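You operate a simulated robot arm through the tools that you are given. There is no shell and no other tool. Be economical: measure what you need, move in short steps, check, and stop when the job is done.

The job below is to be done with a simulated two-armed robot. You get a single attempt, and the scene is never put back.

Task
Close the right winder door. Then turn the belt speed knob to 1. Then fetch the blue tape from the tape rack and set it on the left bay of the cream cabinet. Then take the thumb screw from the second shelf from the bottom of the grey rack and put it on the yellow card there. Then put the spool from the middle shelf of the grey rack on the middle shelf of the blue rack. Then fetch the broken block from the second shelf from the bottom of the grey rack and set it on the second shelf from the bottom of the blue rack. Then turn the pitch dial to 0.20 mm. Then fetch the blue cloth and set it on the packing table top beside the blue press. Then shut the middle bench drawer. Then take the white tape from the tape rack and put it on the shelf under the steel bench. Then push the bottom drawer shut. Then open the top drawer, take the pink foam pad from the inside of the top drawer and leave it on the shelf of the grey table and shut the drawer again. Then open the cabinet door. Keep to this order. Set down upright: spool.

The check looks at the end state, three seconds after you hand in, the way a careful person would. Anything else that was tipped, shoved, dropped, spilled or broken makes it a failure. Flat cloth is picked up by pressing the open fingertips on it (5 to 10 N) and closing them slowly along it; thin cloth reads only 2 to 8 mm in the jaws.

Robot
Two 7-joint arms with two-finger parallel grippers on one trunk, on a base that drives. Base frame: it is fixed to the floor where the robot stands at the start and does not move with it; the origin is under the middle of the robot, x ahead of it, y to its left, z up. Units: m, degrees, N and s.
The left shoulder is at the start at [0.05, 0.158, 0.983], the right one opposite. With the tool pointing down near the work surface each hand reaches from about 0.1 to 0.32 m from the robot's upright axis, wherever it stands, measured 20 degrees to its own side. Places, roughly: belt speed knob [0.7, 0, 0.9]; blue cloth (7x9x3 cm) [2.8, -1.9, 0.2]; blue tape [2.75, 0.75, 1]; bottom drawer [-0.6, -1.8, 0.6]; broken block (4x3x2 cm) [-2.5, 1.3, 0.5]; cabinet door [-2.5, 0.8, 1]; card [-2.25, 1.25, 0.5]; left bay of the cream cabinet [-0.7, 1.8, 0.2]; middle bench drawer [3.5, -0.4, 0.7]; middle shelf of the blue rack [-3.1, 0.3, 0.9]; packing table top beside the blue press (17x65 cm) [-1.18, -1.82, 0.8]; pink foam pad (13x7x2 cm) [-0.8, -1.9, 0.7]; pitch dial [-0.7, 1.8, 1]; right winder door [0.8, 0.1, 0.5]; second shelf of the blue rack [-3.1, 0.3, 0.5]; shelf of the grey table (36x25 cm) [0.68, -3.4, 0.22]; shelf under the steel bench [2.7, -2.2, 0.2]; spool [-2.5, 1.25, 1]; thumb screw (3x2x2 cm) [-2.4, 1.2, 0.5]; top drawer [-0.8, -2, 0.7]; white tape [2.75, 0.75, 1]. Payload 3.91 kg a hand.
The tool frame of a hand sits at the grasp point between the pads (the TCP): z along the fingers, y along the line on which they close. The tips reach 0.03 m beyond it. Largest opening 0.11 m; finger width 0.02, thickness 0.01; the body of the gripper, 0.048 by 0.112 m, starts 0.055 m behind the TCP.
Orientation is that of the tool frame in the base frame, as a unit quaternion [w, x, y, z]. With the fingers straight down and closing along the base's y, the tool's x points along the base's -x, its y along +y and its z along -z.

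Tools
- The arms move only by the tool servo_tool. It takes "left_increments", "right_increments" or both (then of equal length, played together; a hand with none holds still); each is a list of rows, each an object of numbers (a shift or turn left out is 0, a gripper value left out holds the last): "rx", "ry", "rz": the turn, a rotation vector about the tool's x, y, z in rad; "x", "y", "z": the shift along the tool's x, y, z in m; "fingers": the opening, from 0 (shut) to 1 (fully open). In form: [{"rx": .., "ry": .., "rz": .., "x": .., "y": .., "z": .., "fingers": ..}, ...]. A call has 1 to 8 rows; each row shifts and turns the commanded pose from where the row before left it, along the tool's axes as they then stand. A row lasts 0.2 s, in which the tool goes at most 0.05 m and 8.6 degrees; a call with a longer step from one row to the next is refused whole, and so is a gripper value outside its range. Where a pose cannot be reached the arm comes as near as it can. A force on the tool above 40 N (or 10 N above the force at the start of the call, whichever is more), or a blocked arm, ends the call early, and 0.2 s more pass. Each finger travels about 0.153 m/s and halts on what it meets, pressing with about 43 N; the grip force reading is that of the motor and also rises with nothing between the fingers. The clock runs only during rows and for 0.2 s after the last one: add rows that do not move to give the fingers time. The reply holds the time, the measured pose of the TCP, the force on the tool along the base axes, the opening and the grip force, in the units named above and with some noise, with the torque about the TCP (base axes, N m) and any sound that the robot's microphone picked up.
- Cameras (640 x 400 px; columns grow to the right, rows downward): "scene" is now at [0.1394, 0.026, 1.1165]; the picture's right is [0.26, -0.97, 0.00], its down [-0.57, -0.15, -0.81] and it looks along [0.78, 0.21, -0.59] (base axes); focal length 214 px, centre (320, 200). "left" rides on the left gripper at [0.072, -0.017, -0.103] in its tool frame; the picture's right is [0.23, 0.97, 0.00], its down [-0.76, 0.18, -0.62] and it looks along [-0.61, 0.14, 0.78] (tool axes); focal length 222 px, centre (320, 200). "right" rides on the right gripper at [0.072, 0.017, -0.103] in its tool frame; the picture's right is [-0.23, 0.97, 0.00], its down [-0.76, -0.18, -0.62] and it looks along [-0.61, -0.14, 0.78] (tool axes); focal length 222 px, centre (320, 200). There is no depth. A picture from a camera that has moved, and an enlarged one, comes with that camera's place and axes in the base frame and with its lens. The place of the scene camera against the robot may be out by one fixed shift of up to 0.025 m in any direction.
- capture(camera): a new picture of that camera. The clock stands still meanwhile.
- slide_trunk(by): slides the trunk up (or, below 0, down) by that many m; the arms and the scene camera ride with it, the base frame stays. It gives what a move gives, with no picture.
- roll_base(legs): drives the robot by 1 to 6 legs, each [ahead, turn to the left] in m and degrees, along the robot's own axes; the way and the turn of a leg run together, so that a leg with both is an arc; at most 1.5 m and 180 degrees a leg. The arms and the cameras ride along, it lands a little off, and it stops where it bumps. It gives what a move gives.
- aim_head(pan, tilt): turns the head with the scene camera to pan (to the left, within 80 degrees either way) and tilt (down, from -29 to 69), counted from straight ahead of the robot. It gives what a move gives.
- close_up(camera, box): a new picture of the part [left, top, right, bottom] of that camera's present view, enlarged. The clock stands still meanwhile.
- finish_job(): hands the job in; it is judged then, once.

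Go step by step. Nothing tells you exact positions but the pictures and the camera data: compare them with the known pose of the tool, close in by small moves and look again before you grip or let go. The budget is 546 turns and 338 pictures, counting those below and the enlarged ones. Unless the task says otherwise, let go and move clear before handing in.

The tools are called after ">>>" as a command line: name --argument value ..., lists and objects as JSON in quotes. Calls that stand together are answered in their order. servo_tool: Moves the arms, as the interface text tells. Its arguments: {"type":"object","properties":{"left_increments":{"type":"array","items":{"type":"object","properties":{"rx":{"type":"number"},"ry":{"type":"number"},"rz":{"type":"number"},"x":{"type":"number"},"y":{"type":"number"},"z":{"type":"number"},"fingers":{"type":"number"}}}},"right_increments":{"type":"array","items":{"type":"object","properties":{"rx":{"type":"number"},"ry":{"type":"number"},"rz":{"type":"number"},"x":{"type":"number"},"y":{"type":"number"},"z":{"type":"number"},"fingers":{"type":"number"}}}}},"required":[]} The other tools are called the same way: slide_trunk (by) slides the trunk up or down; roll_base (legs) drives the base; aim_head (pan, tilt) turns the head that bears the scene camera; capture (camera) takes a picture; close_up (camera, box) takes an enlarged picture of a part of a camera's view; finish_job () hands the job in.

At the start:

```text
time: 0.0
left_position: [0.3849, 0.307, 1.0002]
left_ee_rot: [0.0, 0.0, 1.0, 0.0]
left_ft_force: [0.0, 0.3, -0.2]
left_moment: [0.0, 0.01, -0.02]
left_width: 0.1099
left_grasp_force: 0.0
right_position: [0.3943, -0.0852, 1.0011]
right_ee_rot: [0.0, 0.0, 1.0, 0.0]
right_ft_force: [0.0, 0.6, -0.7]
right_moment: [0.0, 0.0, -0.01]
right_width: 0.1099
right_grasp_force: 0.1
trunk travel left (down, up): [-0.225, 0.257]
robot x, y, heading: [-0.0014, -0.0002, 0.0]
head pan, tilt: [15.1, 36.1]
```

scene: 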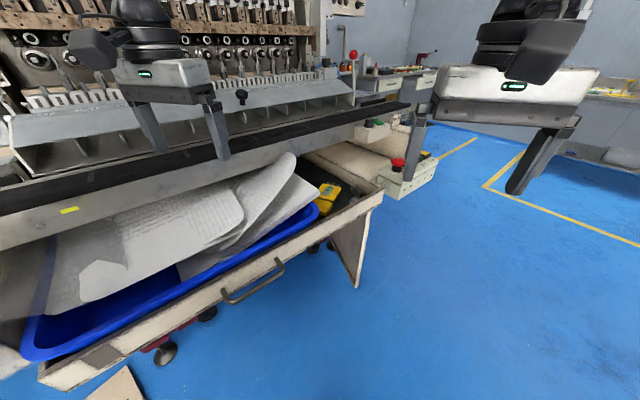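
right: 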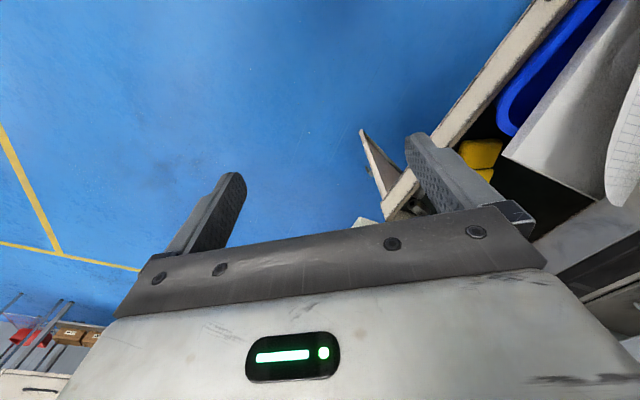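
left: 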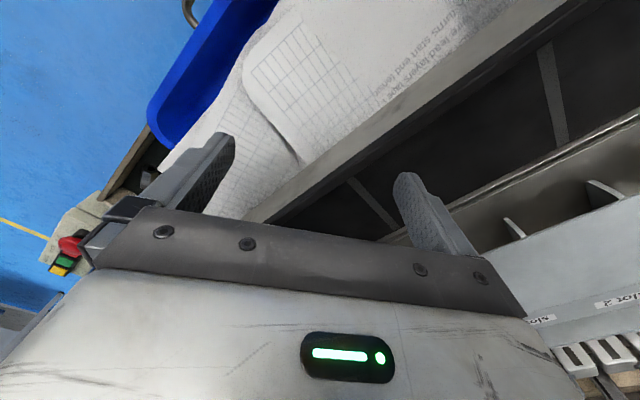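

I see the winder machine ahead with a pulled-out tray and an open door panel at its right end. I will look around with the head before moving.

>>> aim_head --pan 0 --tilt 45

>>> capture --camera "scene"

>>> aim_head --pan -10 --tilt 10

>>> capture --camera "scene"

```text
time: 0.8
left_position: [0.3852, 0.3067, 0.9999]
left_ee_rot: [0.0, 0.001, 1.0, 0.0]
left_ft_force: [-0.1, -0.5, -0.1]
left_moment: [0.01, 0.01, 0.0]
left_width: 0.11
left_grasp_force: 0.1
right_position: [0.3947, -0.0858, 0.9993]
right_ee_rot: [0.0, 0.0, 1.0, -0.001]
right_ft_force: [-0.5, 0.1, -1.0]
right_moment: [0.01, -0.02, 0.0]
right_width: 0.1099
right_grasp_force: 0.1
trunk travel left (down, up): [-0.225, 0.257]
robot x, y, heading: [-0.002, -0.0009, 0.1]
head pan, tilt: [0.0, 45.0]
```

```text
334 pictures are left
camera scene: at [0.1363, 0.0034, 1.1035], right [0.0, -1.0, 0.0], down [-0.71, 0.0, -0.71], along [0.71, 0.0, -0.71], focal length 214 px, centre (320, 200)
```

scene: 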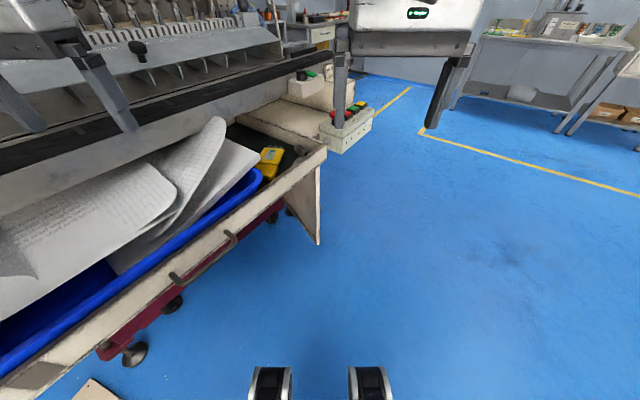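

```text
time: 1.8
left_position: [0.3851, 0.3081, 1.0001]
left_ee_rot: [-0.001, 0.0, 1.0, 0.0]
left_ft_force: [-0.6, 0.9, -0.4]
left_moment: [0.0, -0.01, -0.02]
left_width: 0.11
left_grasp_force: 0.1
right_position: [0.3949, -0.0856, 1.0]
right_ee_rot: [0.001, 0.0, 1.0, -0.001]
right_ft_force: [0.5, -0.9, 0.4]
right_moment: [0.01, -0.01, 0.01]
right_width: 0.1102
right_grasp_force: 0.0
trunk travel left (down, up): [-0.225, 0.257]
robot x, y, heading: [-0.0037, 0.0028, -0.0]
head pan, tilt: [-10.0, 10.0]
```

```text
333 pictures are left
camera scene: at [0.1466, -0.0128, 1.1583], right [-0.17, -0.98, 0.0], down [-0.17, 0.03, -0.98], along [0.97, -0.17, -0.17], focal length 214 px, centre (320, 200)
```

scene: 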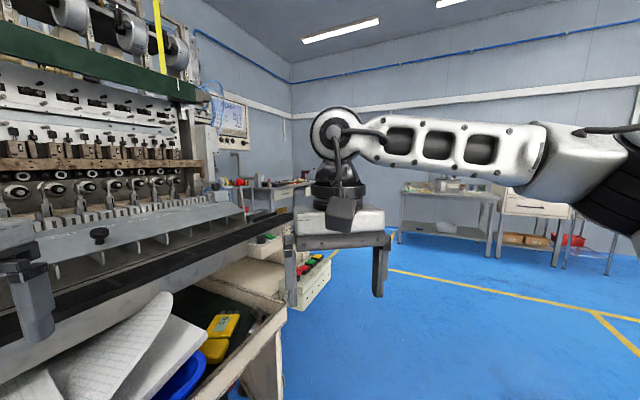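

The winder's open front with a handle bar is left-ahead of me. I look further left and down to understand the door.

>>> aim_head --pan 45 --tilt 45

>>> capture --camera "scene"

>>> aim_head --pan 80 --tilt 20

>>> capture --camera "scene"

```text
time: 3.0
left_position: [0.3853, 0.3075, 0.9999]
left_ee_rot: [-0.001, 0.0, 1.0, 0.0]
left_ft_force: [0.6, -0.2, -0.9]
left_moment: [0.0, 0.0, -0.02]
left_width: 0.11
left_grasp_force: 0.0
right_position: [0.3939, -0.085, 0.9998]
right_ee_rot: [0.0, 0.001, 1.0, 0.0]
right_ft_force: [0.8, 0.3, 0.1]
right_moment: [0.01, -0.02, 0.01]
right_width: 0.11
right_grasp_force: 0.1
trunk travel left (down, up): [-0.225, 0.257]
robot x, y, heading: [-0.0011, 0.0001, 0.2]
head pan, tilt: [45.0, 45.0]
```

```text
332 pictures are left
camera scene: at [0.1126, 0.0608, 1.1035], right [0.71, -0.71, 0.0], down [-0.5, -0.5, -0.71], along [0.5, 0.5, -0.71], focal length 214 px, centre (320, 200)
```

scene: 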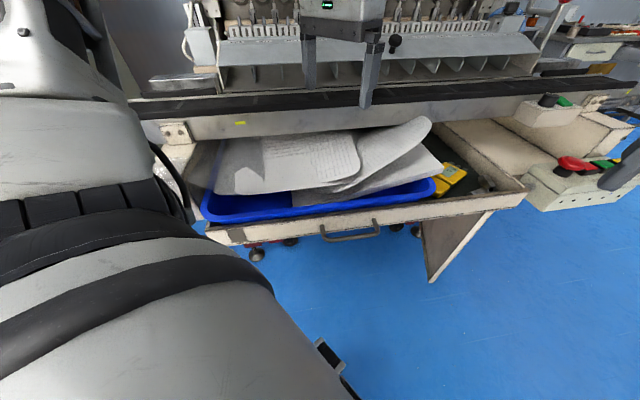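

```text
time: 4.0
left_position: [0.3857, 0.3064, 0.9999]
left_ee_rot: [0.0, 0.0, 1.0, -0.001]
left_ft_force: [-0.1, 0.0, 0.6]
left_moment: [0.0, -0.01, 0.04]
left_width: 0.1102
left_grasp_force: 0.0
right_position: [0.3942, -0.086, 0.9998]
right_ee_rot: [0.0, -0.001, 1.0, 0.0]
right_ft_force: [0.1, -0.1, 0.4]
right_moment: [-0.02, 0.0, -0.03]
right_width: 0.1101
right_grasp_force: 0.0
trunk travel left (down, up): [-0.225, 0.257]
robot x, y, heading: [-0.0024, 0.002, -0.1]
head pan, tilt: [80.0, 20.0]
```

```text
331 pictures are left
camera scene: at [0.0712, 0.095, 1.1421], right [0.98, -0.17, 0.0], down [-0.06, -0.34, -0.94], along [0.16, 0.93, -0.34], focal length 214 px, centre (320, 200)
```

scene: 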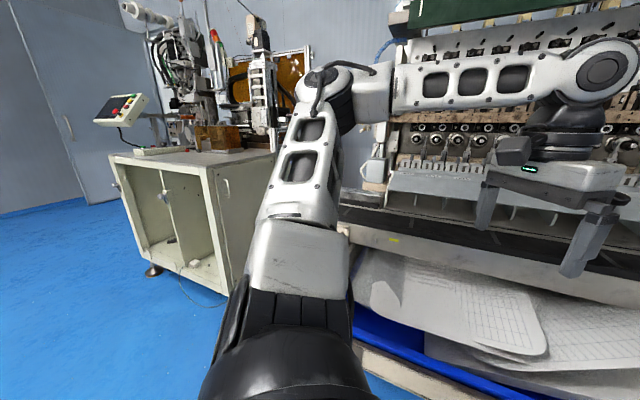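

The drawer with the tray sits above a panel that stands out below it, which is likely the open right winder door. I back off and turn left to see it from lower down.

>>> roll_base --legs '[[-0.6, 0], [0, 30]]'

>>> slide_trunk --by -0.22

>>> aim_head --pan 0 --tilt 25

>>> capture --camera "scene"

```text
time: 8.9
left_position: [-0.4259, 0.4566, 1.0009]
left_ee_rot: [0.001, -0.264, 0.964, 0.001]
left_ft_force: [0.3, 0.9, 0.7]
left_moment: [-0.02, 0.01, 0.01]
left_width: 0.1103
left_grasp_force: 0.1
right_position: [-0.2175, 0.124, 1.0008]
right_ee_rot: [0.0, -0.264, 0.964, 0.0]
right_ft_force: [-0.2, 0.7, 0.4]
right_moment: [-0.03, -0.02, -0.01]
right_width: 0.11
right_grasp_force: 0.1
trunk travel left (down, up): [-0.225, 0.257]
robot x, y, heading: [-0.5983, -0.0026, 30.9]
head pan, tilt: [80.0, 20.0]
```

```text
time: 11.2
left_position: [-0.4269, 0.4562, 0.7816]
left_ee_rot: [-0.001, -0.265, 0.964, -0.001]
left_ft_force: [-1.1, 0.4, 0.0]
left_moment: [0.0, 0.03, 0.01]
left_width: 0.1101
left_grasp_force: 0.0
right_position: [-0.2177, 0.1225, 0.7796]
right_ee_rot: [0.0, -0.265, 0.964, 0.0]
right_ft_force: [0.3, 0.6, -0.2]
right_moment: [-0.03, 0.0, 0.01]
right_width: 0.1099
right_grasp_force: 0.1
trunk travel left (down, up): [-0.005, 0.477]
robot x, y, heading: [-0.5998, -0.0061, 30.6]
head pan, tilt: [80.0, 20.0]
```

```text
time: 12.8
left_position: [-0.427, 0.4568, 0.7795]
left_ee_rot: [0.0, -0.265, 0.964, 0.0]
left_ft_force: [-0.1, -0.1, 0.4]
left_moment: [-0.02, 0.01, 0.01]
left_width: 0.11
left_grasp_force: 0.0
right_position: [-0.2174, 0.123, 0.7806]
right_ee_rot: [0.0, -0.265, 0.964, 0.0]
right_ft_force: [-0.1, 0.2, 0.9]
right_moment: [0.03, 0.0, 0.01]
right_width: 0.11
right_grasp_force: 0.0
trunk travel left (down, up): [-0.005, 0.477]
robot x, y, heading: [-0.6019, -0.0022, 30.7]
head pan, tilt: [0.0, 25.0]
```

```text
330 pictures are left
camera scene: at [-0.4718, 0.0662, 0.914], right [0.51, -0.86, 0.0], down [-0.36, -0.22, -0.91], along [0.78, 0.46, -0.42], focal length 214 px, centre (320, 200)
```

scene: 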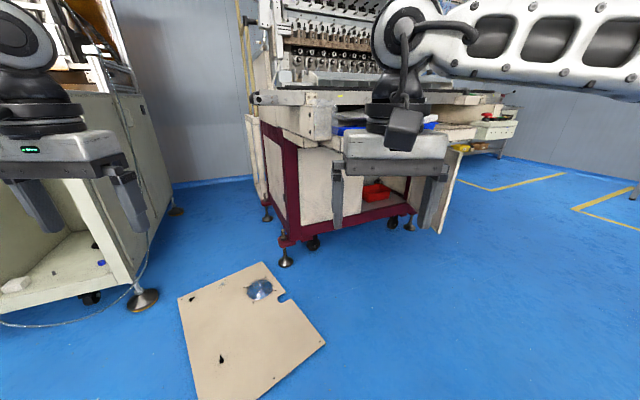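

The winder cabinet's left door is closed and the right door stands open; a loose plate lies on the floor. I zoom in.

>>> close_up --camera "scene" --box '[280, 100, 520, 250]'

```text
2.67 times, centred on (400, 175) of scene
camera zoom: at [-0.4718, 0.0662, 0.914], right [0.51, -0.86, 0.0], down [-0.36, -0.22, -0.91], along [0.78, 0.46, -0.42], focal length 572 px, centre (107, 267)
```

zoom: 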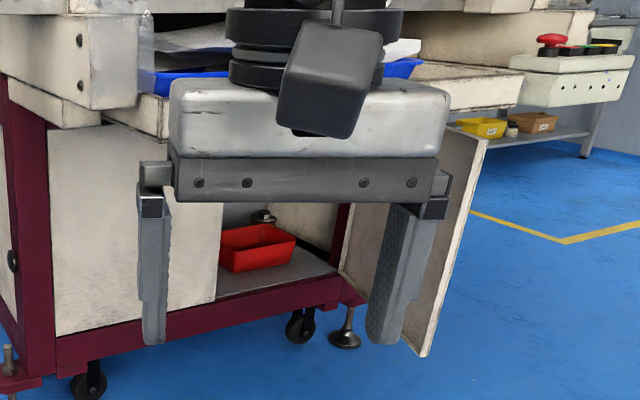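

The right door's free edge is near (0.69, 0.01, z 0.27–0.71) and its hinge near (0.99, 0.22), open about 70°. I'll turn the right hand to point forward as a closed fist, then drive to the right of the door.

>>> servo_tool --right_increments '[{"ry": -0.14, "fingers": 0}, {"ry": -0.14}, {"ry": -0.14}, {"ry": -0.14}, {"ry": -0.14}, {"ry": -0.14}, {"ry": -0.14}, {"ry": -0.14}]'

>>> servo_tool --right_increments '[{"ry": -0.15}, {"ry": -0.15}, {"ry": -0.15}]'

>>> roll_base --legs '[[0, -48.6], [1.07, 0], [0, 73]]'

>>> capture --camera "scene"

>>> capture --camera "right"

```text
time: 14.6
left_position: [-0.4263, 0.4561, 0.7805]
left_ee_rot: [0.0, -0.264, 0.965, 0.001]
left_ft_force: [-0.1, -0.6, -0.1]
left_moment: [-0.03, 0.01, 0.02]
left_width: 0.1101
left_grasp_force: 0.0
right_position: [-0.2185, 0.1226, 0.7797]
right_ee_rot: [0.513, -0.224, 0.816, 0.142]
right_ft_force: [0.6, -0.7, 0.7]
right_moment: [0.02, 0.04, 0.02]
right_width: 0.0
right_grasp_force: 37.8
trunk travel left (down, up): [-0.005, 0.477]
robot x, y, heading: [-0.6005, -0.003, 30.8]
head pan, tilt: [0.0, 25.0]
```

```text
time: 15.4
left_position: [-0.4267, 0.4564, 0.7793]
left_ee_rot: [0.001, -0.265, 0.964, 0.0]
left_ft_force: [0.0, 0.1, 0.0]
left_moment: [-0.01, 0.0, 0.01]
left_width: 0.11
left_grasp_force: 0.1
right_position: [-0.2141, 0.1352, 0.7819]
right_ee_rot: [0.682, -0.188, 0.682, 0.187]
right_ft_force: [-0.3, 0.5, 0.1]
right_moment: [0.01, 0.01, 0.0]
right_width: 0.0
right_grasp_force: 37.9
right hand out of reach, approached as far as the arm can: row 2, 3
trunk travel left (down, up): [-0.005, 0.477]
robot x, y, heading: [-0.5991, -0.0057, 30.7]
head pan, tilt: [0.0, 25.0]
```

```text
time: 21.6
left_position: [0.615, -0.1099, 0.7809]
left_ee_rot: [-0.015, 0.161, 0.987, 0.005]
left_ft_force: [-7.1, 2.5, 2.0]
left_moment: [0.02, -0.4, 0.37]
left_width: 0.1099
left_grasp_force: 0.0
right_position: [0.5124, -0.4798, 0.7829]
right_ee_rot: [0.697, 0.12, 0.697, -0.12]
right_ft_force: [0.6, 0.7, 0.5]
right_moment: [0.0, -0.01, 0.02]
right_width: 0.0
right_grasp_force: 37.4
trunk travel left (down, up): [-0.005, 0.477]
robot x, y, heading: [0.1538, -0.2711, -19.9]
head pan, tilt: [0.0, 25.0]
stopped in leg 2: the force on the tool passed its limit at 123 N (the readings are from after the stop); the commanded pose is now the measured one
```

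```text
328 pictures are left
camera scene: at [0.2963, -0.3123, 0.9141], right [-0.34, -0.94, 0.0], down [-0.4, 0.14, -0.91], along [0.85, -0.31, -0.42], focal length 214 px, centre (320, 200)
```

scene: 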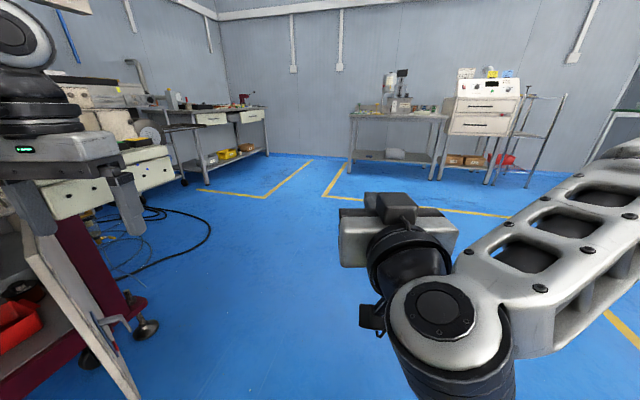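

```text
327 pictures are left
camera right: at [0.4183, -0.4286, 0.711], right [0.33, 0.92, 0.23], down [-0.65, 0.04, 0.76], along [0.69, -0.4, 0.61], focal length 222 px, centre (320, 200)
```

right: 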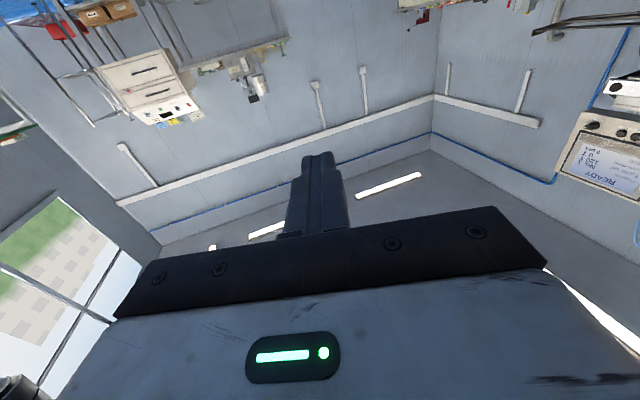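

The left hand bumped the drawer corner, so I back off and check what happened.

>>> roll_base --legs '[[-0.3, 0]]'

>>> aim_head --pan 50 --tilt 20

>>> capture --camera "scene"

```text
time: 23.7
left_position: [0.3348, -0.0107, 0.7799]
left_ee_rot: [-0.015, 0.165, 0.986, 0.004]
left_ft_force: [0.4, -0.1, 1.1]
left_moment: [-0.03, -0.01, 0.02]
left_width: 0.1103
left_grasp_force: 0.0
right_position: [0.2277, -0.3799, 0.7826]
right_ee_rot: [0.696, 0.124, 0.697, -0.124]
right_ft_force: [-0.1, -0.8, -0.6]
right_moment: [0.0, 0.0, 0.04]
right_width: 0.0
right_grasp_force: 37.6
trunk travel left (down, up): [-0.005, 0.477]
robot x, y, heading: [-0.1235, -0.1694, -19.9]
head pan, tilt: [0.0, 25.0]
```

```text
time: 24.8
left_position: [0.3348, -0.0096, 0.78]
left_ee_rot: [-0.016, 0.165, 0.986, 0.004]
left_ft_force: [-0.5, -0.5, -0.5]
left_moment: [0.0, -0.03, -0.01]
left_width: 0.11
left_grasp_force: 0.1
right_position: [0.2289, -0.3791, 0.7815]
right_ee_rot: [0.695, 0.124, 0.697, -0.124]
right_ft_force: [1.0, 0.2, -0.6]
right_moment: [0.01, -0.01, 0.0]
right_width: 0.0
right_grasp_force: 37.5
trunk travel left (down, up): [-0.005, 0.477]
robot x, y, heading: [-0.1237, -0.1669, -20.0]
head pan, tilt: [50.0, 20.0]
```

```text
326 pictures are left
camera scene: at [0.0082, -0.1331, 0.9221], right [0.5, -0.87, 0.0], down [-0.3, -0.17, -0.94], along [0.81, 0.47, -0.34], focal length 214 px, centre (320, 200)
```

scene: 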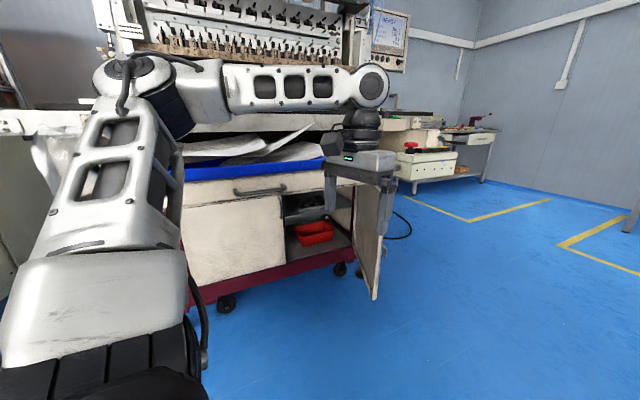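

The drawer and door are unchanged. I tuck the left hand back and lower the right fist to door height.

>>> servo_tool --left_increments '[{"x": 0.045}, {"x": 0.045}, {"x": 0.045}, {"x": 0.045}, {}, {}]' --right_increments '[{"x": 0.045}, {"x": 0.045}, {"x": 0.045}, {"x": 0.045}, {"x": 0.045}, {"x": 0.045}]'

>>> capture --camera "scene"

```text
time: 26.2
left_position: [0.1667, 0.0458, 0.787]
left_ee_rot: [-0.016, 0.165, 0.986, 0.006]
left_ft_force: [0.1, 0.6, 0.4]
left_moment: [-0.01, 0.0, 0.0]
left_width: 0.1103
left_grasp_force: 0.0
right_position: [0.2669, -0.3522, 0.5529]
right_ee_rot: [0.699, 0.129, 0.691, -0.13]
right_ft_force: [-0.6, -0.3, 0.0]
right_moment: [-0.01, -0.03, 0.0]
right_width: 0.0
right_grasp_force: 37.8
right hand out of reach, approached as far as the arm can: row 4, 5, 6
trunk travel left (down, up): [-0.005, 0.477]
robot x, y, heading: [-0.1255, -0.1688, -20.1]
head pan, tilt: [50.0, 20.0]
```

```text
325 pictures are left
camera scene: at [0.0091, -0.1338, 0.9226], right [0.5, -0.87, 0.0], down [-0.3, -0.17, -0.94], along [0.81, 0.47, -0.34], focal length 214 px, centre (320, 200)
```

scene: 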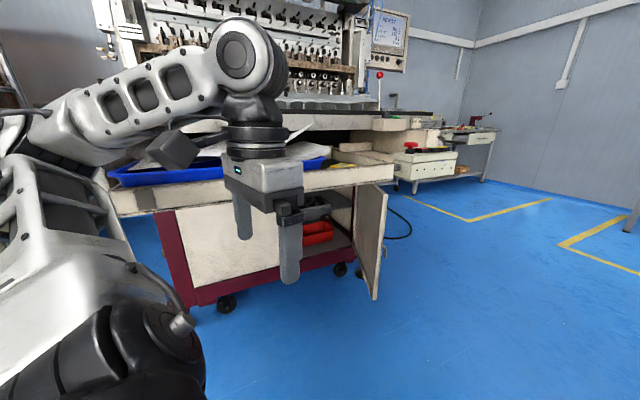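

I go around via a waypoint further out so the left hand clears the control box, then approach facing the cabinet front.

>>> roll_base --legs '[[0, -26], [0.71, 0], [0, 101], [0.2, 0]]'

>>> aim_head --pan 0 --tilt 35

>>> capture --camera "scene"

```text
time: 36.9
left_position: [0.343, -0.175, 0.786]
left_ee_rot: [-0.016, -0.477, 0.879, -0.005]
left_ft_force: [0.4, 0.3, 0.3]
left_moment: [-0.02, -0.01, -0.02]
left_width: 0.1101
left_grasp_force: 0.0
right_position: [0.7507, -0.1728, 0.5506]
right_ee_rot: [0.629, -0.325, 0.624, 0.331]
right_ft_force: [-0.3, 1.0, 0.0]
right_moment: [-0.02, 0.01, -0.01]
right_width: 0.0002
right_grasp_force: 37.8
trunk travel left (down, up): [-0.005, 0.477]
robot x, y, heading: [0.4829, -0.5097, 56.4]
head pan, tilt: [50.0, 20.0]
```

```text
time: 38.1
left_position: [0.3422, -0.1769, 0.7861]
left_ee_rot: [-0.015, -0.478, 0.878, -0.006]
left_ft_force: [0.0, 0.2, 0.9]
left_moment: [0.02, -0.02, 0.05]
left_width: 0.11
left_grasp_force: 0.1
right_position: [0.752, -0.1725, 0.5523]
right_ee_rot: [0.631, -0.323, 0.624, 0.33]
right_ft_force: [-0.7, -0.7, 0.4]
right_moment: [0.0, 0.03, -0.04]
right_width: 0.0002
right_grasp_force: 37.8
trunk travel left (down, up): [-0.005, 0.477]
robot x, y, heading: [0.4804, -0.5097, 56.2]
head pan, tilt: [0.0, 35.0]
```

```text
324 pictures are left
camera scene: at [0.5683, -0.4002, 0.8981], right [0.83, -0.56, 0.0], down [-0.32, -0.48, -0.82], along [0.45, 0.68, -0.57], focal length 214 px, centre (320, 200)
```

scene: 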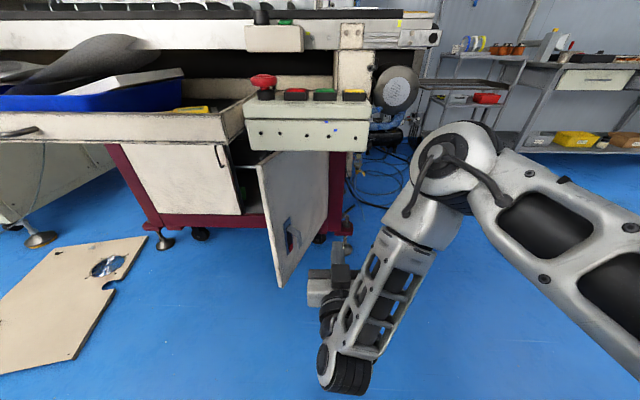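

The fist is right of the door's outer face. I nudge ahead and sweep left to swing the door.

>>> roll_base --legs '[[0.07, 0]]'

>>> servo_tool --right_increments '[{"y": 0.04}, {"y": 0.04}, {"y": 0.04, "z": 0.01}, {"y": 0.04, "z": 0.02}]'

>>> capture --camera "scene"

```text
time: 39.1
left_position: [0.3803, -0.1196, 0.7862]
left_ee_rot: [-0.015, -0.479, 0.878, -0.005]
left_ft_force: [0.4, 0.1, 0.3]
left_moment: [-0.03, 0.0, -0.01]
left_width: 0.1101
left_grasp_force: 0.1
right_position: [0.7887, -0.1147, 0.5518]
right_ee_rot: [0.63, -0.324, 0.624, 0.331]
right_ft_force: [0.4, -0.6, 0.1]
right_moment: [0.01, 0.02, -0.02]
right_width: 0.0
right_grasp_force: 37.8
trunk travel left (down, up): [-0.005, 0.477]
robot x, y, heading: [0.521, -0.4511, 56.0]
head pan, tilt: [0.0, 35.0]
```

```text
time: 40.1
left_position: [0.3801, -0.1194, 0.7874]
left_ee_rot: [-0.015, -0.479, 0.878, -0.006]
left_ft_force: [0.1, 1.2, 0.0]
left_moment: [0.04, -0.02, 0.02]
left_width: 0.1094
left_grasp_force: 0.1
right_position: [0.6826, -0.0014, 0.5566]
right_ee_rot: [0.63, -0.324, 0.624, 0.33]
right_ft_force: [0.1, 0.1, -1.0]
right_moment: [-0.01, 0.0, 0.04]
right_width: 0.0
right_grasp_force: 37.8
right hand out of reach, approached as far as the arm can: row 4
trunk travel left (down, up): [-0.005, 0.477]
robot x, y, heading: [0.5235, -0.4515, 56.3]
head pan, tilt: [0.0, 35.0]
```

```text
323 pictures are left
camera scene: at [0.6068, -0.343, 0.8983], right [0.83, -0.56, 0.0], down [-0.32, -0.48, -0.82], along [0.46, 0.68, -0.57], focal length 214 px, centre (320, 200)
```

scene: 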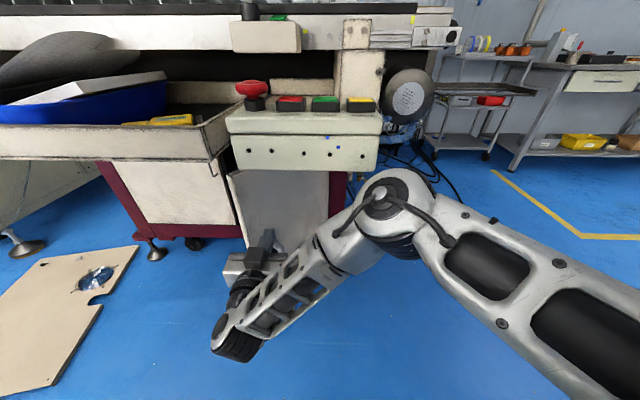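

The door is swinging. I now push forward.

>>> servo_tool --right_increments '[{"z": 0.04}, {"z": 0.04}, {"z": 0.04}]'

>>> capture --camera "scene"

```text
time: 40.9
left_position: [0.381, -0.1185, 0.7862]
left_ee_rot: [-0.014, -0.478, 0.878, -0.006]
left_ft_force: [0.1, 0.0, 0.0]
left_moment: [-0.03, 0.01, 0.0]
left_width: 0.1101
left_grasp_force: 0.1
right_position: [0.7513, 0.0981, 0.5594]
right_ee_rot: [0.631, -0.323, 0.623, 0.33]
right_ft_force: [1.0, 0.4, 0.3]
right_moment: [0.01, 0.03, 0.05]
right_width: 0.0
right_grasp_force: 37.9
trunk travel left (down, up): [-0.005, 0.477]
robot x, y, heading: [0.5178, -0.4546, 56.3]
head pan, tilt: [0.0, 35.0]
```

```text
322 pictures are left
camera scene: at [0.6067, -0.343, 0.8983], right [0.83, -0.56, 0.0], down [-0.32, -0.48, -0.82], along [0.46, 0.68, -0.57], focal length 214 px, centre (320, 200)
```

scene: 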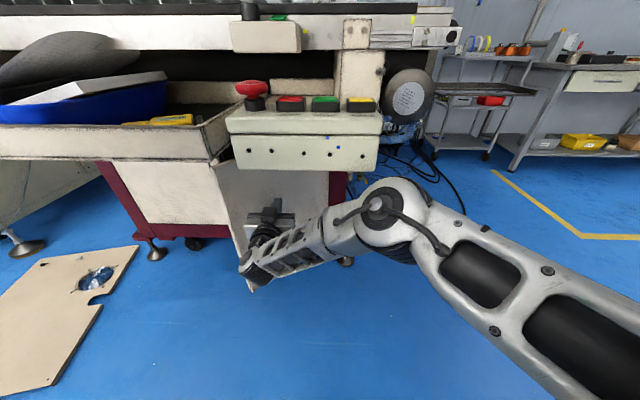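

>>> servo_tool --right_increments '[{"y": 0.02, "z": 0.03}, {"y": 0.02, "z": 0.03}, {"y": 0.02, "z": 0.03}, {"z": 0.03}, {"z": 0.03}]'

>>> capture --camera "scene"

```text
time: 42.1
left_position: [0.3804, -0.1185, 0.7862]
left_ee_rot: [-0.015, -0.479, 0.878, -0.007]
left_ft_force: [1.0, -0.2, 0.8]
left_moment: [0.01, 0.0, 0.01]
left_width: 0.1101
left_grasp_force: 0.1
right_position: [0.8278, 0.1688, 0.5992]
right_ee_rot: [0.63, -0.325, 0.623, 0.331]
right_ft_force: [0.3, 0.7, 0.5]
right_moment: [0.01, -0.01, -0.02]
right_width: 0.0003
right_grasp_force: 37.8
right hand out of reach, approached as far as the arm can: row 1, 2, 3, 4, 5
trunk travel left (down, up): [-0.005, 0.477]
robot x, y, heading: [0.5228, -0.4504, 56.5]
head pan, tilt: [0.0, 35.0]
```

```text
321 pictures are left
camera scene: at [0.6067, -0.343, 0.8983], right [0.83, -0.56, 0.0], down [-0.32, -0.48, -0.82], along [0.46, 0.68, -0.57], focal length 214 px, centre (320, 200)
```

scene: 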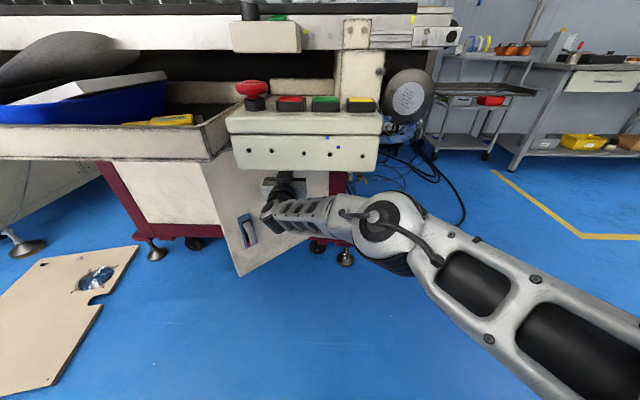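

The arm is at full reach, so I drive the base forward slightly to finish the closing.

>>> roll_base --legs '[[0.08, 0]]'

>>> capture --camera "scene"

```text
time: 43.1
left_position: [0.4054, -0.0842, 0.7882]
left_ee_rot: [-0.011, -0.477, 0.879, -0.003]
left_ft_force: [0.6, 0.2, -0.3]
left_moment: [-0.02, 0.0, 0.0]
left_width: 0.1101
left_grasp_force: 0.0
right_position: [0.8242, 0.1946, 0.5796]
right_ee_rot: [0.61, -0.346, 0.628, 0.337]
right_ft_force: [-0.1, 0.1, -0.2]
right_moment: [0.01, -0.01, 0.01]
right_width: 0.0
right_grasp_force: 37.5
trunk travel left (down, up): [-0.005, 0.477]
robot x, y, heading: [0.5475, -0.4138, 55.7]
head pan, tilt: [0.0, 35.0]
stopped in leg 1: the robot was blocked; the commanded pose is now the measured one
```

```text
320 pictures are left
camera scene: at [0.6329, -0.3107, 0.899], right [0.83, -0.56, 0.0], down [-0.32, -0.47, -0.82], along [0.46, 0.68, -0.57], focal length 214 px, centre (320, 200)
```

scene: 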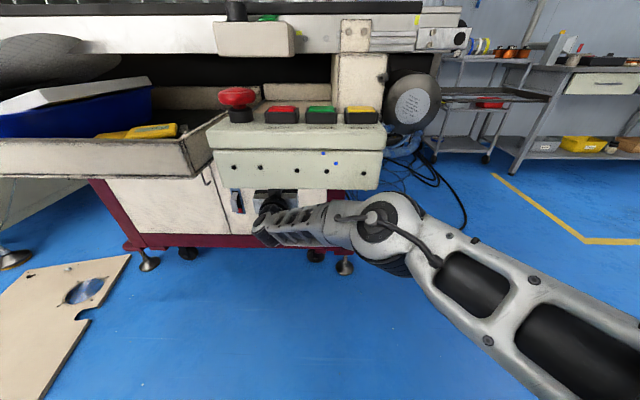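

>>> close_up --camera "scene" --box '[80, 150, 400, 290]'

```text
2.00 times, centred on (240, 220) of scene
camera zoom: at [0.6329, -0.3107, 0.899], right [0.83, -0.56, 0.0], down [-0.32, -0.47, -0.82], along [0.46, 0.68, -0.57], focal length 429 px, centre (480, 160)
```

zoom: 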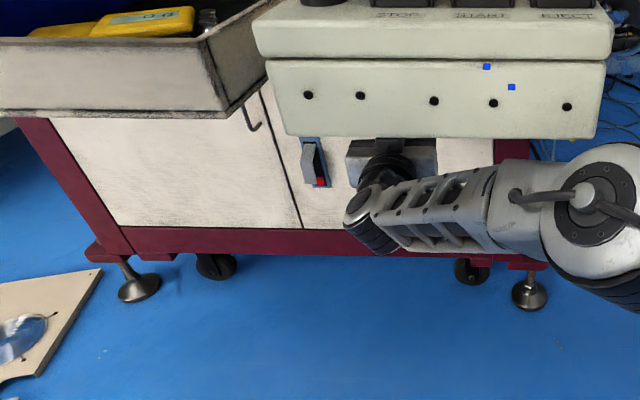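

The door looks flush; I press it a bit more to be sure, then check.

>>> servo_tool --right_increments '[{"z": 0.01}, {"z": 0.01}, {"z": 0.01}]'

>>> servo_tool --right_increments '[{"z": -0.04}, {"z": -0.05}, {"z": -0.05}, {"z": -0.05}, {"z": -0.05}]'

>>> roll_base --legs '[[-0.25, 0]]'

>>> capture --camera "scene"

```text
time: 43.9
left_position: [0.4062, -0.081, 0.7915]
left_ee_rot: [-0.008, -0.478, 0.878, -0.002]
left_ft_force: [-0.2, -0.7, 0.1]
left_moment: [-0.01, -0.01, -0.03]
left_width: 0.11
left_grasp_force: 0.0
right_position: [0.8507, 0.2117, 0.5973]
right_ee_rot: [0.619, -0.339, 0.621, 0.341]
right_ft_force: [-0.3, -0.3, -1.1]
right_moment: [0.0, -0.01, -0.02]
right_width: 0.0
right_grasp_force: 37.6
right hand out of reach, approached as far as the arm can: row 1, 2, 3
trunk travel left (down, up): [-0.005, 0.477]
robot x, y, heading: [0.5505, -0.4132, 55.9]
head pan, tilt: [0.0, 35.0]
```

```text
time: 45.1
left_position: [0.4154, -0.0818, 0.7925]
left_ee_rot: [-0.016, -0.477, 0.879, 0.0]
left_ft_force: [0.6, 0.1, -0.9]
left_moment: [0.0, 0.05, 0.0]
left_width: 0.1099
left_grasp_force: 0.0
right_position: [0.7585, -0.0095, 0.5383]
right_ee_rot: [0.581, -0.334, 0.683, 0.293]
right_ft_force: [0.1, 0.4, -0.4]
right_moment: [-0.01, -0.03, 0.01]
right_width: 0.0
right_grasp_force: 38.0
trunk travel left (down, up): [-0.005, 0.477]
robot x, y, heading: [0.5592, -0.419, 54.9]
head pan, tilt: [0.0, 35.0]
stopped in row 5 (right hand): the arm was blocked; the commanded pose is now the measured one
```

```text
time: 47.0
left_position: [0.2683, -0.2853, 0.7869]
left_ee_rot: [-0.015, -0.478, 0.878, -0.005]
left_ft_force: [0.2, -0.8, 0.5]
left_moment: [-0.01, 0.02, -0.02]
left_width: 0.1102
left_grasp_force: 0.2
right_position: [0.6069, -0.2107, 0.5379]
right_ee_rot: [0.583, -0.34, 0.676, 0.295]
right_ft_force: [0.3, -0.8, 0.0]
right_moment: [-0.01, 0.0, 0.01]
right_width: 0.0003
right_grasp_force: 38.1
trunk travel left (down, up): [-0.005, 0.477]
robot x, y, heading: [0.4111, -0.6229, 55.1]
head pan, tilt: [0.0, 35.0]
```

```text
318 pictures are left
camera scene: at [0.5007, -0.5131, 0.8983], right [0.82, -0.57, 0.0], down [-0.33, -0.47, -0.82], along [0.47, 0.67, -0.57], focal length 214 px, centre (320, 200)
```

scene: 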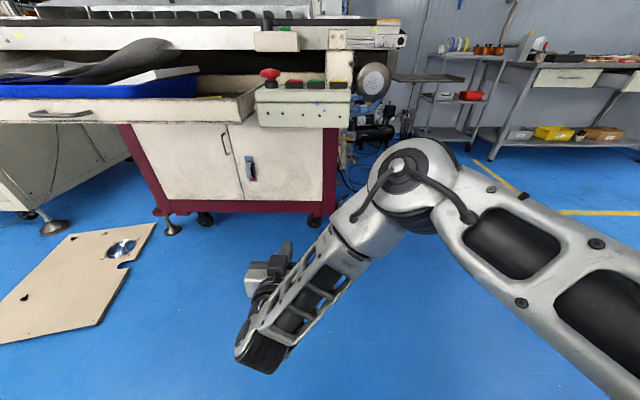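

The right door is closed. Now I look for the belt speed knob.

>>> close_up --camera "scene" --box '[200, 0, 420, 220]'

>>> slide_trunk --by 0.3

>>> capture --camera "scene"

```text
1.82 times, centred on (310, 110) of scene
camera zoom: at [0.5007, -0.5131, 0.8983], right [0.82, -0.57, 0.0], down [-0.33, -0.47, -0.82], along [0.47, 0.67, -0.57], focal length 390 px, centre (338, 364)
```

zoom: 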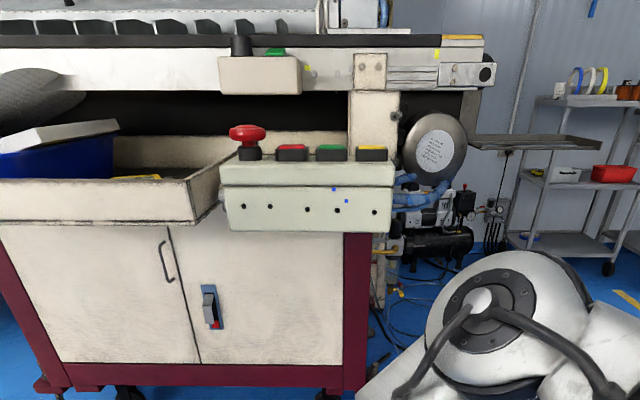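

```text
time: 50.0
left_position: [0.2681, -0.283, 1.0844]
left_ee_rot: [-0.015, -0.478, 0.878, -0.006]
left_ft_force: [-0.3, -0.6, 0.1]
left_moment: [0.01, -0.01, -0.04]
left_width: 0.1098
left_grasp_force: 0.1
right_position: [0.607, -0.2118, 0.838]
right_ee_rot: [0.582, -0.341, 0.676, 0.296]
right_ft_force: [0.1, -0.5, 0.0]
right_moment: [0.02, -0.01, 0.01]
right_width: 0.0001
right_grasp_force: 38.0
trunk travel left (down, up): [-0.305, 0.177]
robot x, y, heading: [0.4139, -0.6177, 55.2]
head pan, tilt: [0.0, 35.0]
```

```text
316 pictures are left
camera scene: at [0.5007, -0.5131, 1.1982], right [0.82, -0.57, 0.0], down [-0.33, -0.47, -0.82], along [0.47, 0.67, -0.57], focal length 214 px, centre (320, 200)
```

scene: 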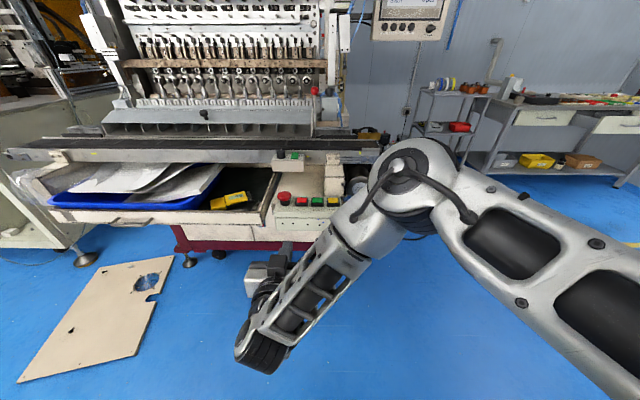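

>>> close_up --camera "scene" --box '[240, 120, 360, 220]'

```text
4.00 times, centred on (300, 170) of scene
camera zoom: at [0.5007, -0.5131, 1.1982], right [0.82, -0.57, 0.0], down [-0.33, -0.47, -0.82], along [0.47, 0.67, -0.57], focal length 858 px, centre (400, 320)
```

zoom: 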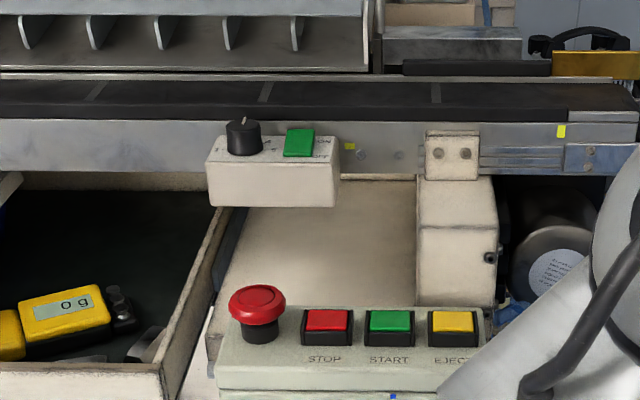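

The knob is near (0.75, 0.05, 0.945) on a small box with a vertical axis. I turn the right hand back to point down and tuck it aside, then use the left hand on the knob.

>>> servo_tool --right_increments '[{"y": -0.03, "ry": 0.145, "z": -0.02}, {"y": -0.03, "ry": 0.145, "z": -0.02}, {"y": -0.03, "ry": 0.145, "z": -0.02}, {"y": -0.03, "ry": 0.145}, {"y": -0.03, "ry": 0.145}, {"y": -0.03, "ry": 0.145}, {"y": -0.03, "ry": 0.145, "fingers": 1}, {"ry": 0.145}]'

>>> servo_tool --right_increments '[{"ry": 0.14}, {"ry": 0.14}, {"ry": 0.125}, {"x": 0.03}, {"z": -0.04}, {"z": -0.04}, {"z": -0.04}]'

>>> capture --camera "right"

```text
time: 51.8
left_position: [0.2687, -0.283, 1.0864]
left_ee_rot: [-0.015, -0.478, 0.878, -0.006]
left_ft_force: [-0.7, 0.4, 0.4]
left_moment: [0.03, -0.01, -0.05]
left_width: 0.1101
left_grasp_force: 0.1
right_position: [0.7409, -0.3832, 0.8555]
right_ee_rot: [0.115, -0.446, 0.886, 0.061]
right_ft_force: [0.5, -0.1, 0.0]
right_moment: [0.01, 0.02, 0.0]
right_width: 0.1102
right_grasp_force: 0.1
trunk travel left (down, up): [-0.305, 0.177]
robot x, y, heading: [0.4129, -0.6206, 55.2]
head pan, tilt: [0.0, 35.0]
```

```text
time: 53.4
left_position: [0.2683, -0.2834, 1.086]
left_ee_rot: [-0.015, -0.478, 0.878, -0.005]
left_ft_force: [-1.0, 0.7, -0.4]
left_moment: [-0.01, -0.01, -0.03]
left_width: 0.11
left_grasp_force: 0.1
right_position: [0.7364, -0.3918, 0.9791]
right_ee_rot: [-0.064, -0.449, 0.891, -0.031]
right_ft_force: [0.0, -0.5, 0.5]
right_moment: [0.01, -0.02, -0.02]
right_width: 0.1098
right_grasp_force: 0.1
trunk travel left (down, up): [-0.305, 0.177]
robot x, y, heading: [0.4134, -0.6209, 55.2]
head pan, tilt: [0.0, 35.0]
```

```text
314 pictures are left
camera right: at [0.6872, -0.4285, 1.0923], right [-0.65, 0.76, -0.03], down [0.64, 0.57, 0.51], along [0.4, 0.31, -0.86], focal length 222 px, centre (320, 200)
```

right: 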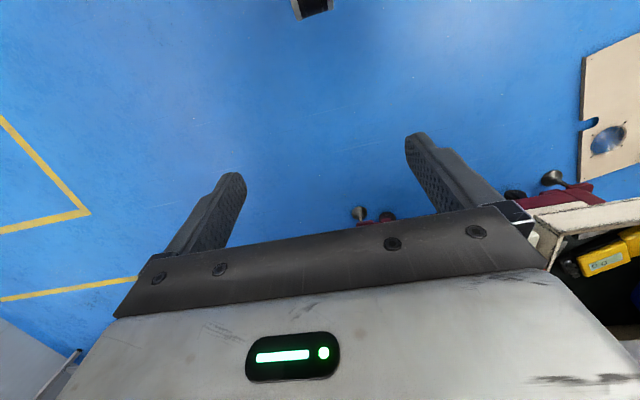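

I level and tuck the right hand, then roll forward and bring the left hand over the knob.

>>> servo_tool --right_increments '[{"ry": -0.14, "x": 0.04, "y": -0.03}, {"x": 0.04, "y": -0.03}, {"x": 0.04, "y": -0.03}, {"x": 0.04, "z": -0.04}, {"z": -0.04}]'

>>> roll_base --legs '[[0.3, 0]]'

>>> aim_head --pan 10 --tilt 40

>>> capture --camera "scene"

```text
refused: row 4 steps farther than a row can; nothing moved
```

```text
time: 55.4
left_position: [0.443, -0.0366, 1.0864]
left_ee_rot: [-0.015, -0.475, 0.88, -0.005]
left_ft_force: [-0.2, -0.4, -0.8]
left_moment: [-0.03, 0.01, -0.02]
left_width: 0.1099
left_grasp_force: 0.1
right_position: [0.9099, -0.1483, 0.9783]
right_ee_rot: [-0.064, -0.447, 0.892, -0.03]
right_ft_force: [0.1, 0.1, 1.2]
right_moment: [-0.02, -0.02, 0.03]
right_width: 0.1098
right_grasp_force: 0.0
trunk travel left (down, up): [-0.305, 0.177]
robot x, y, heading: [0.5845, -0.3785, 54.8]
head pan, tilt: [0.0, 35.0]
```

```text
time: 56.1
left_position: [0.4428, -0.0372, 1.0857]
left_ee_rot: [-0.015, -0.475, 0.88, -0.005]
left_ft_force: [-0.3, 0.3, -0.1]
left_moment: [-0.01, 0.0, -0.01]
left_width: 0.11
left_grasp_force: 0.1
right_position: [0.9098, -0.1491, 0.9778]
right_ee_rot: [-0.063, -0.447, 0.892, -0.032]
right_ft_force: [0.2, -0.4, 0.5]
right_moment: [0.0, 0.01, 0.02]
right_width: 0.1102
right_grasp_force: 0.0
trunk travel left (down, up): [-0.305, 0.177]
robot x, y, heading: [0.5845, -0.3751, 54.9]
head pan, tilt: [10.0, 40.0]
```

```text
313 pictures are left
camera scene: at [0.6588, -0.2627, 1.1907], right [0.91, -0.43, 0.0], down [-0.27, -0.58, -0.77], along [0.33, 0.69, -0.64], focal length 214 px, centre (320, 200)
```

scene: 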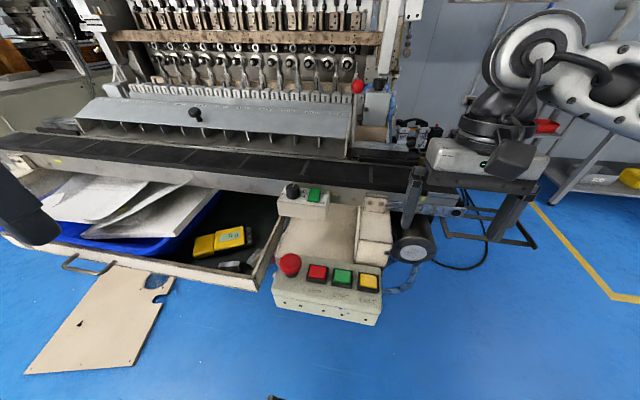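

The right hand stayed forward but touched nothing. I read the knob scale.

>>> close_up --camera "scene" --box '[265, 170, 345, 220]'

>>> servo_tool --right_increments '[{"ry": -0.14, "z": -0.03}, {"x": 0.04, "z": -0.02}, {"x": 0.04, "z": -0.02}, {"x": 0.04}, {"x": 0.03}]'

```text
8.00 times, centred on (305, 195) of scene
camera zoom: at [0.6588, -0.2627, 1.1907], right [0.91, -0.43, 0.0], down [-0.27, -0.58, -0.77], along [0.33, 0.69, -0.64], focal length 1716 px, centre (440, 240)
```

zoom: 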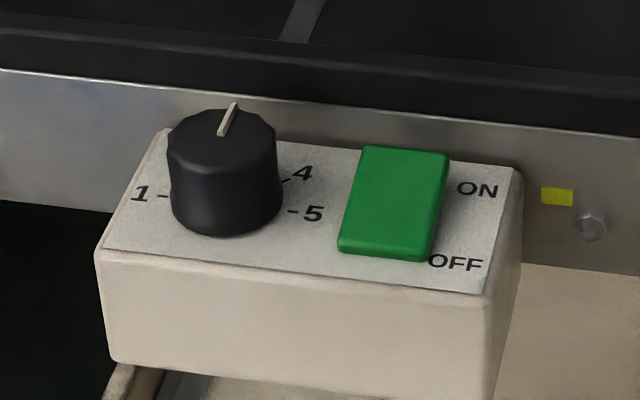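

```text
time: 57.4
left_position: [0.442, -0.0364, 1.0874]
left_ee_rot: [-0.015, -0.474, 0.88, -0.006]
left_ft_force: [-0.5, 0.2, 0.1]
left_moment: [0.0, 0.04, -0.05]
left_width: 0.1097
left_grasp_force: 0.0
right_position: [0.8226, -0.2648, 1.048]
right_ee_rot: [-0.001, -0.447, 0.894, 0.0]
right_ft_force: [1.1, 0.3, -0.2]
right_moment: [-0.02, -0.01, 0.02]
right_width: 0.1099
right_grasp_force: 0.1
trunk travel left (down, up): [-0.305, 0.177]
robot x, y, heading: [0.5853, -0.3765, 55.0]
head pan, tilt: [10.0, 40.0]
```

The pointer stands at 3 and 1 is a quarter turn counter-clockwise from above. I bring the left hand over the knob.

>>> servo_tool --left_increments '[{"x": -0.0346, "y": -0.0302}, {"x": -0.0346, "y": -0.0302}, {"x": -0.0346, "y": -0.0302}, {"x": -0.0346, "y": -0.0302}, {"x": -0.0346, "y": -0.0302}, {"x": -0.0346, "y": -0.0302}, {"x": -0.0346, "y": -0.0302}, {"fingers": 0.6}]'

>>> capture --camera "left"

>>> capture --camera "scene"

```text
time: 59.1
left_position: [0.7164, 0.0498, 1.0712]
left_ee_rot: [-0.015, -0.475, 0.88, -0.005]
left_ft_force: [0.3, -0.3, 0.9]
left_moment: [0.0, -0.01, -0.02]
left_width: 0.0661
left_grasp_force: 0.1
left hand out of reach, approached as far as the arm can: row 7
right_position: [0.8219, -0.2656, 1.0475]
right_ee_rot: [-0.001, -0.447, 0.895, 0.001]
right_ft_force: [-0.1, 0.6, 0.0]
right_moment: [-0.01, 0.01, 0.02]
right_width: 0.1099
right_grasp_force: 0.0
trunk travel left (down, up): [-0.305, 0.177]
robot x, y, heading: [0.5875, -0.3771, 55.0]
head pan, tilt: [10.0, 40.0]
```

```text
311 pictures are left
camera left: at [0.6948, -0.0179, 1.1757], right [-0.94, 0.34, 0.01], down [0.28, 0.75, 0.6], along [0.2, 0.57, -0.8], focal length 222 px, centre (320, 200)
```

left: 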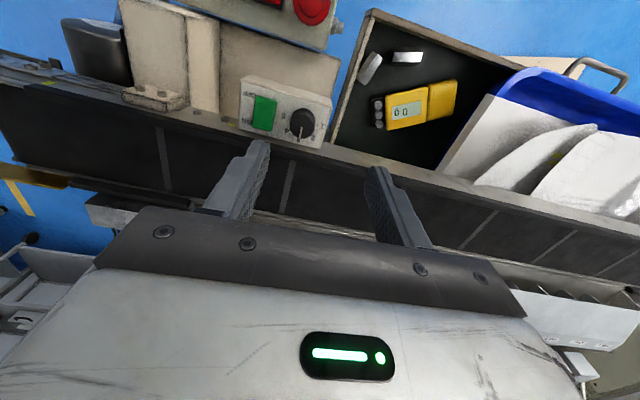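

```text
310 pictures are left
camera scene: at [0.6589, -0.2624, 1.1906], right [0.91, -0.42, 0.0], down [-0.27, -0.58, -0.77], along [0.33, 0.69, -0.64], focal length 214 px, centre (320, 200)
```

scene: 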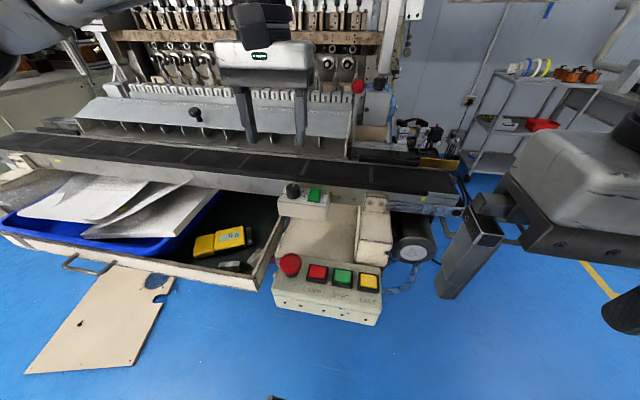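

>>> servo_tool --left_increments '[{"x": -0.004, "y": -0.019}]'

>>> close_up --camera "left" --box '[220, 60, 420, 185]'

```text
time: 59.5
left_position: [0.718, 0.0505, 1.071]
left_ee_rot: [-0.015, -0.475, 0.88, -0.006]
left_ft_force: [0.0, 0.0, -0.4]
left_moment: [-0.03, -0.02, -0.02]
left_width: 0.0662
left_grasp_force: 0.0
left hand out of reach, approached as far as the arm can: row 1
right_position: [0.8229, -0.2654, 1.0481]
right_ee_rot: [-0.001, -0.447, 0.895, 0.001]
right_ft_force: [-0.6, 0.3, 0.1]
right_moment: [0.01, 0.0, -0.02]
right_width: 0.1098
right_grasp_force: 0.1
trunk travel left (down, up): [-0.305, 0.177]
robot x, y, heading: [0.587, -0.3765, 54.9]
head pan, tilt: [10.0, 40.0]
```

```text
3.20 times, centred on (320, 122) of left
camera zoom: at [0.6946, -0.0183, 1.1757], right [-0.94, 0.34, 0.01], down [0.28, 0.75, 0.6], along [0.2, 0.57, -0.8], focal length 711 px, centre (320, 448)
```

zoom: 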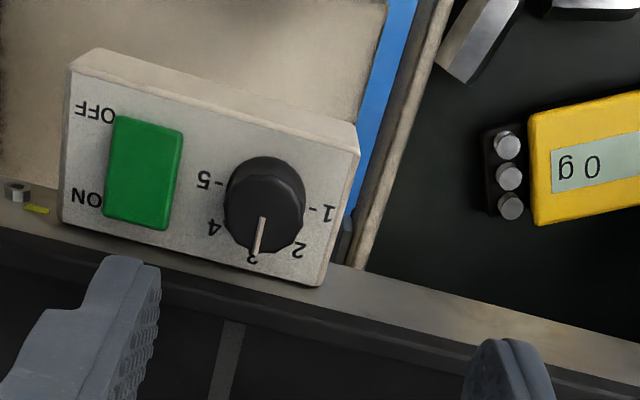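

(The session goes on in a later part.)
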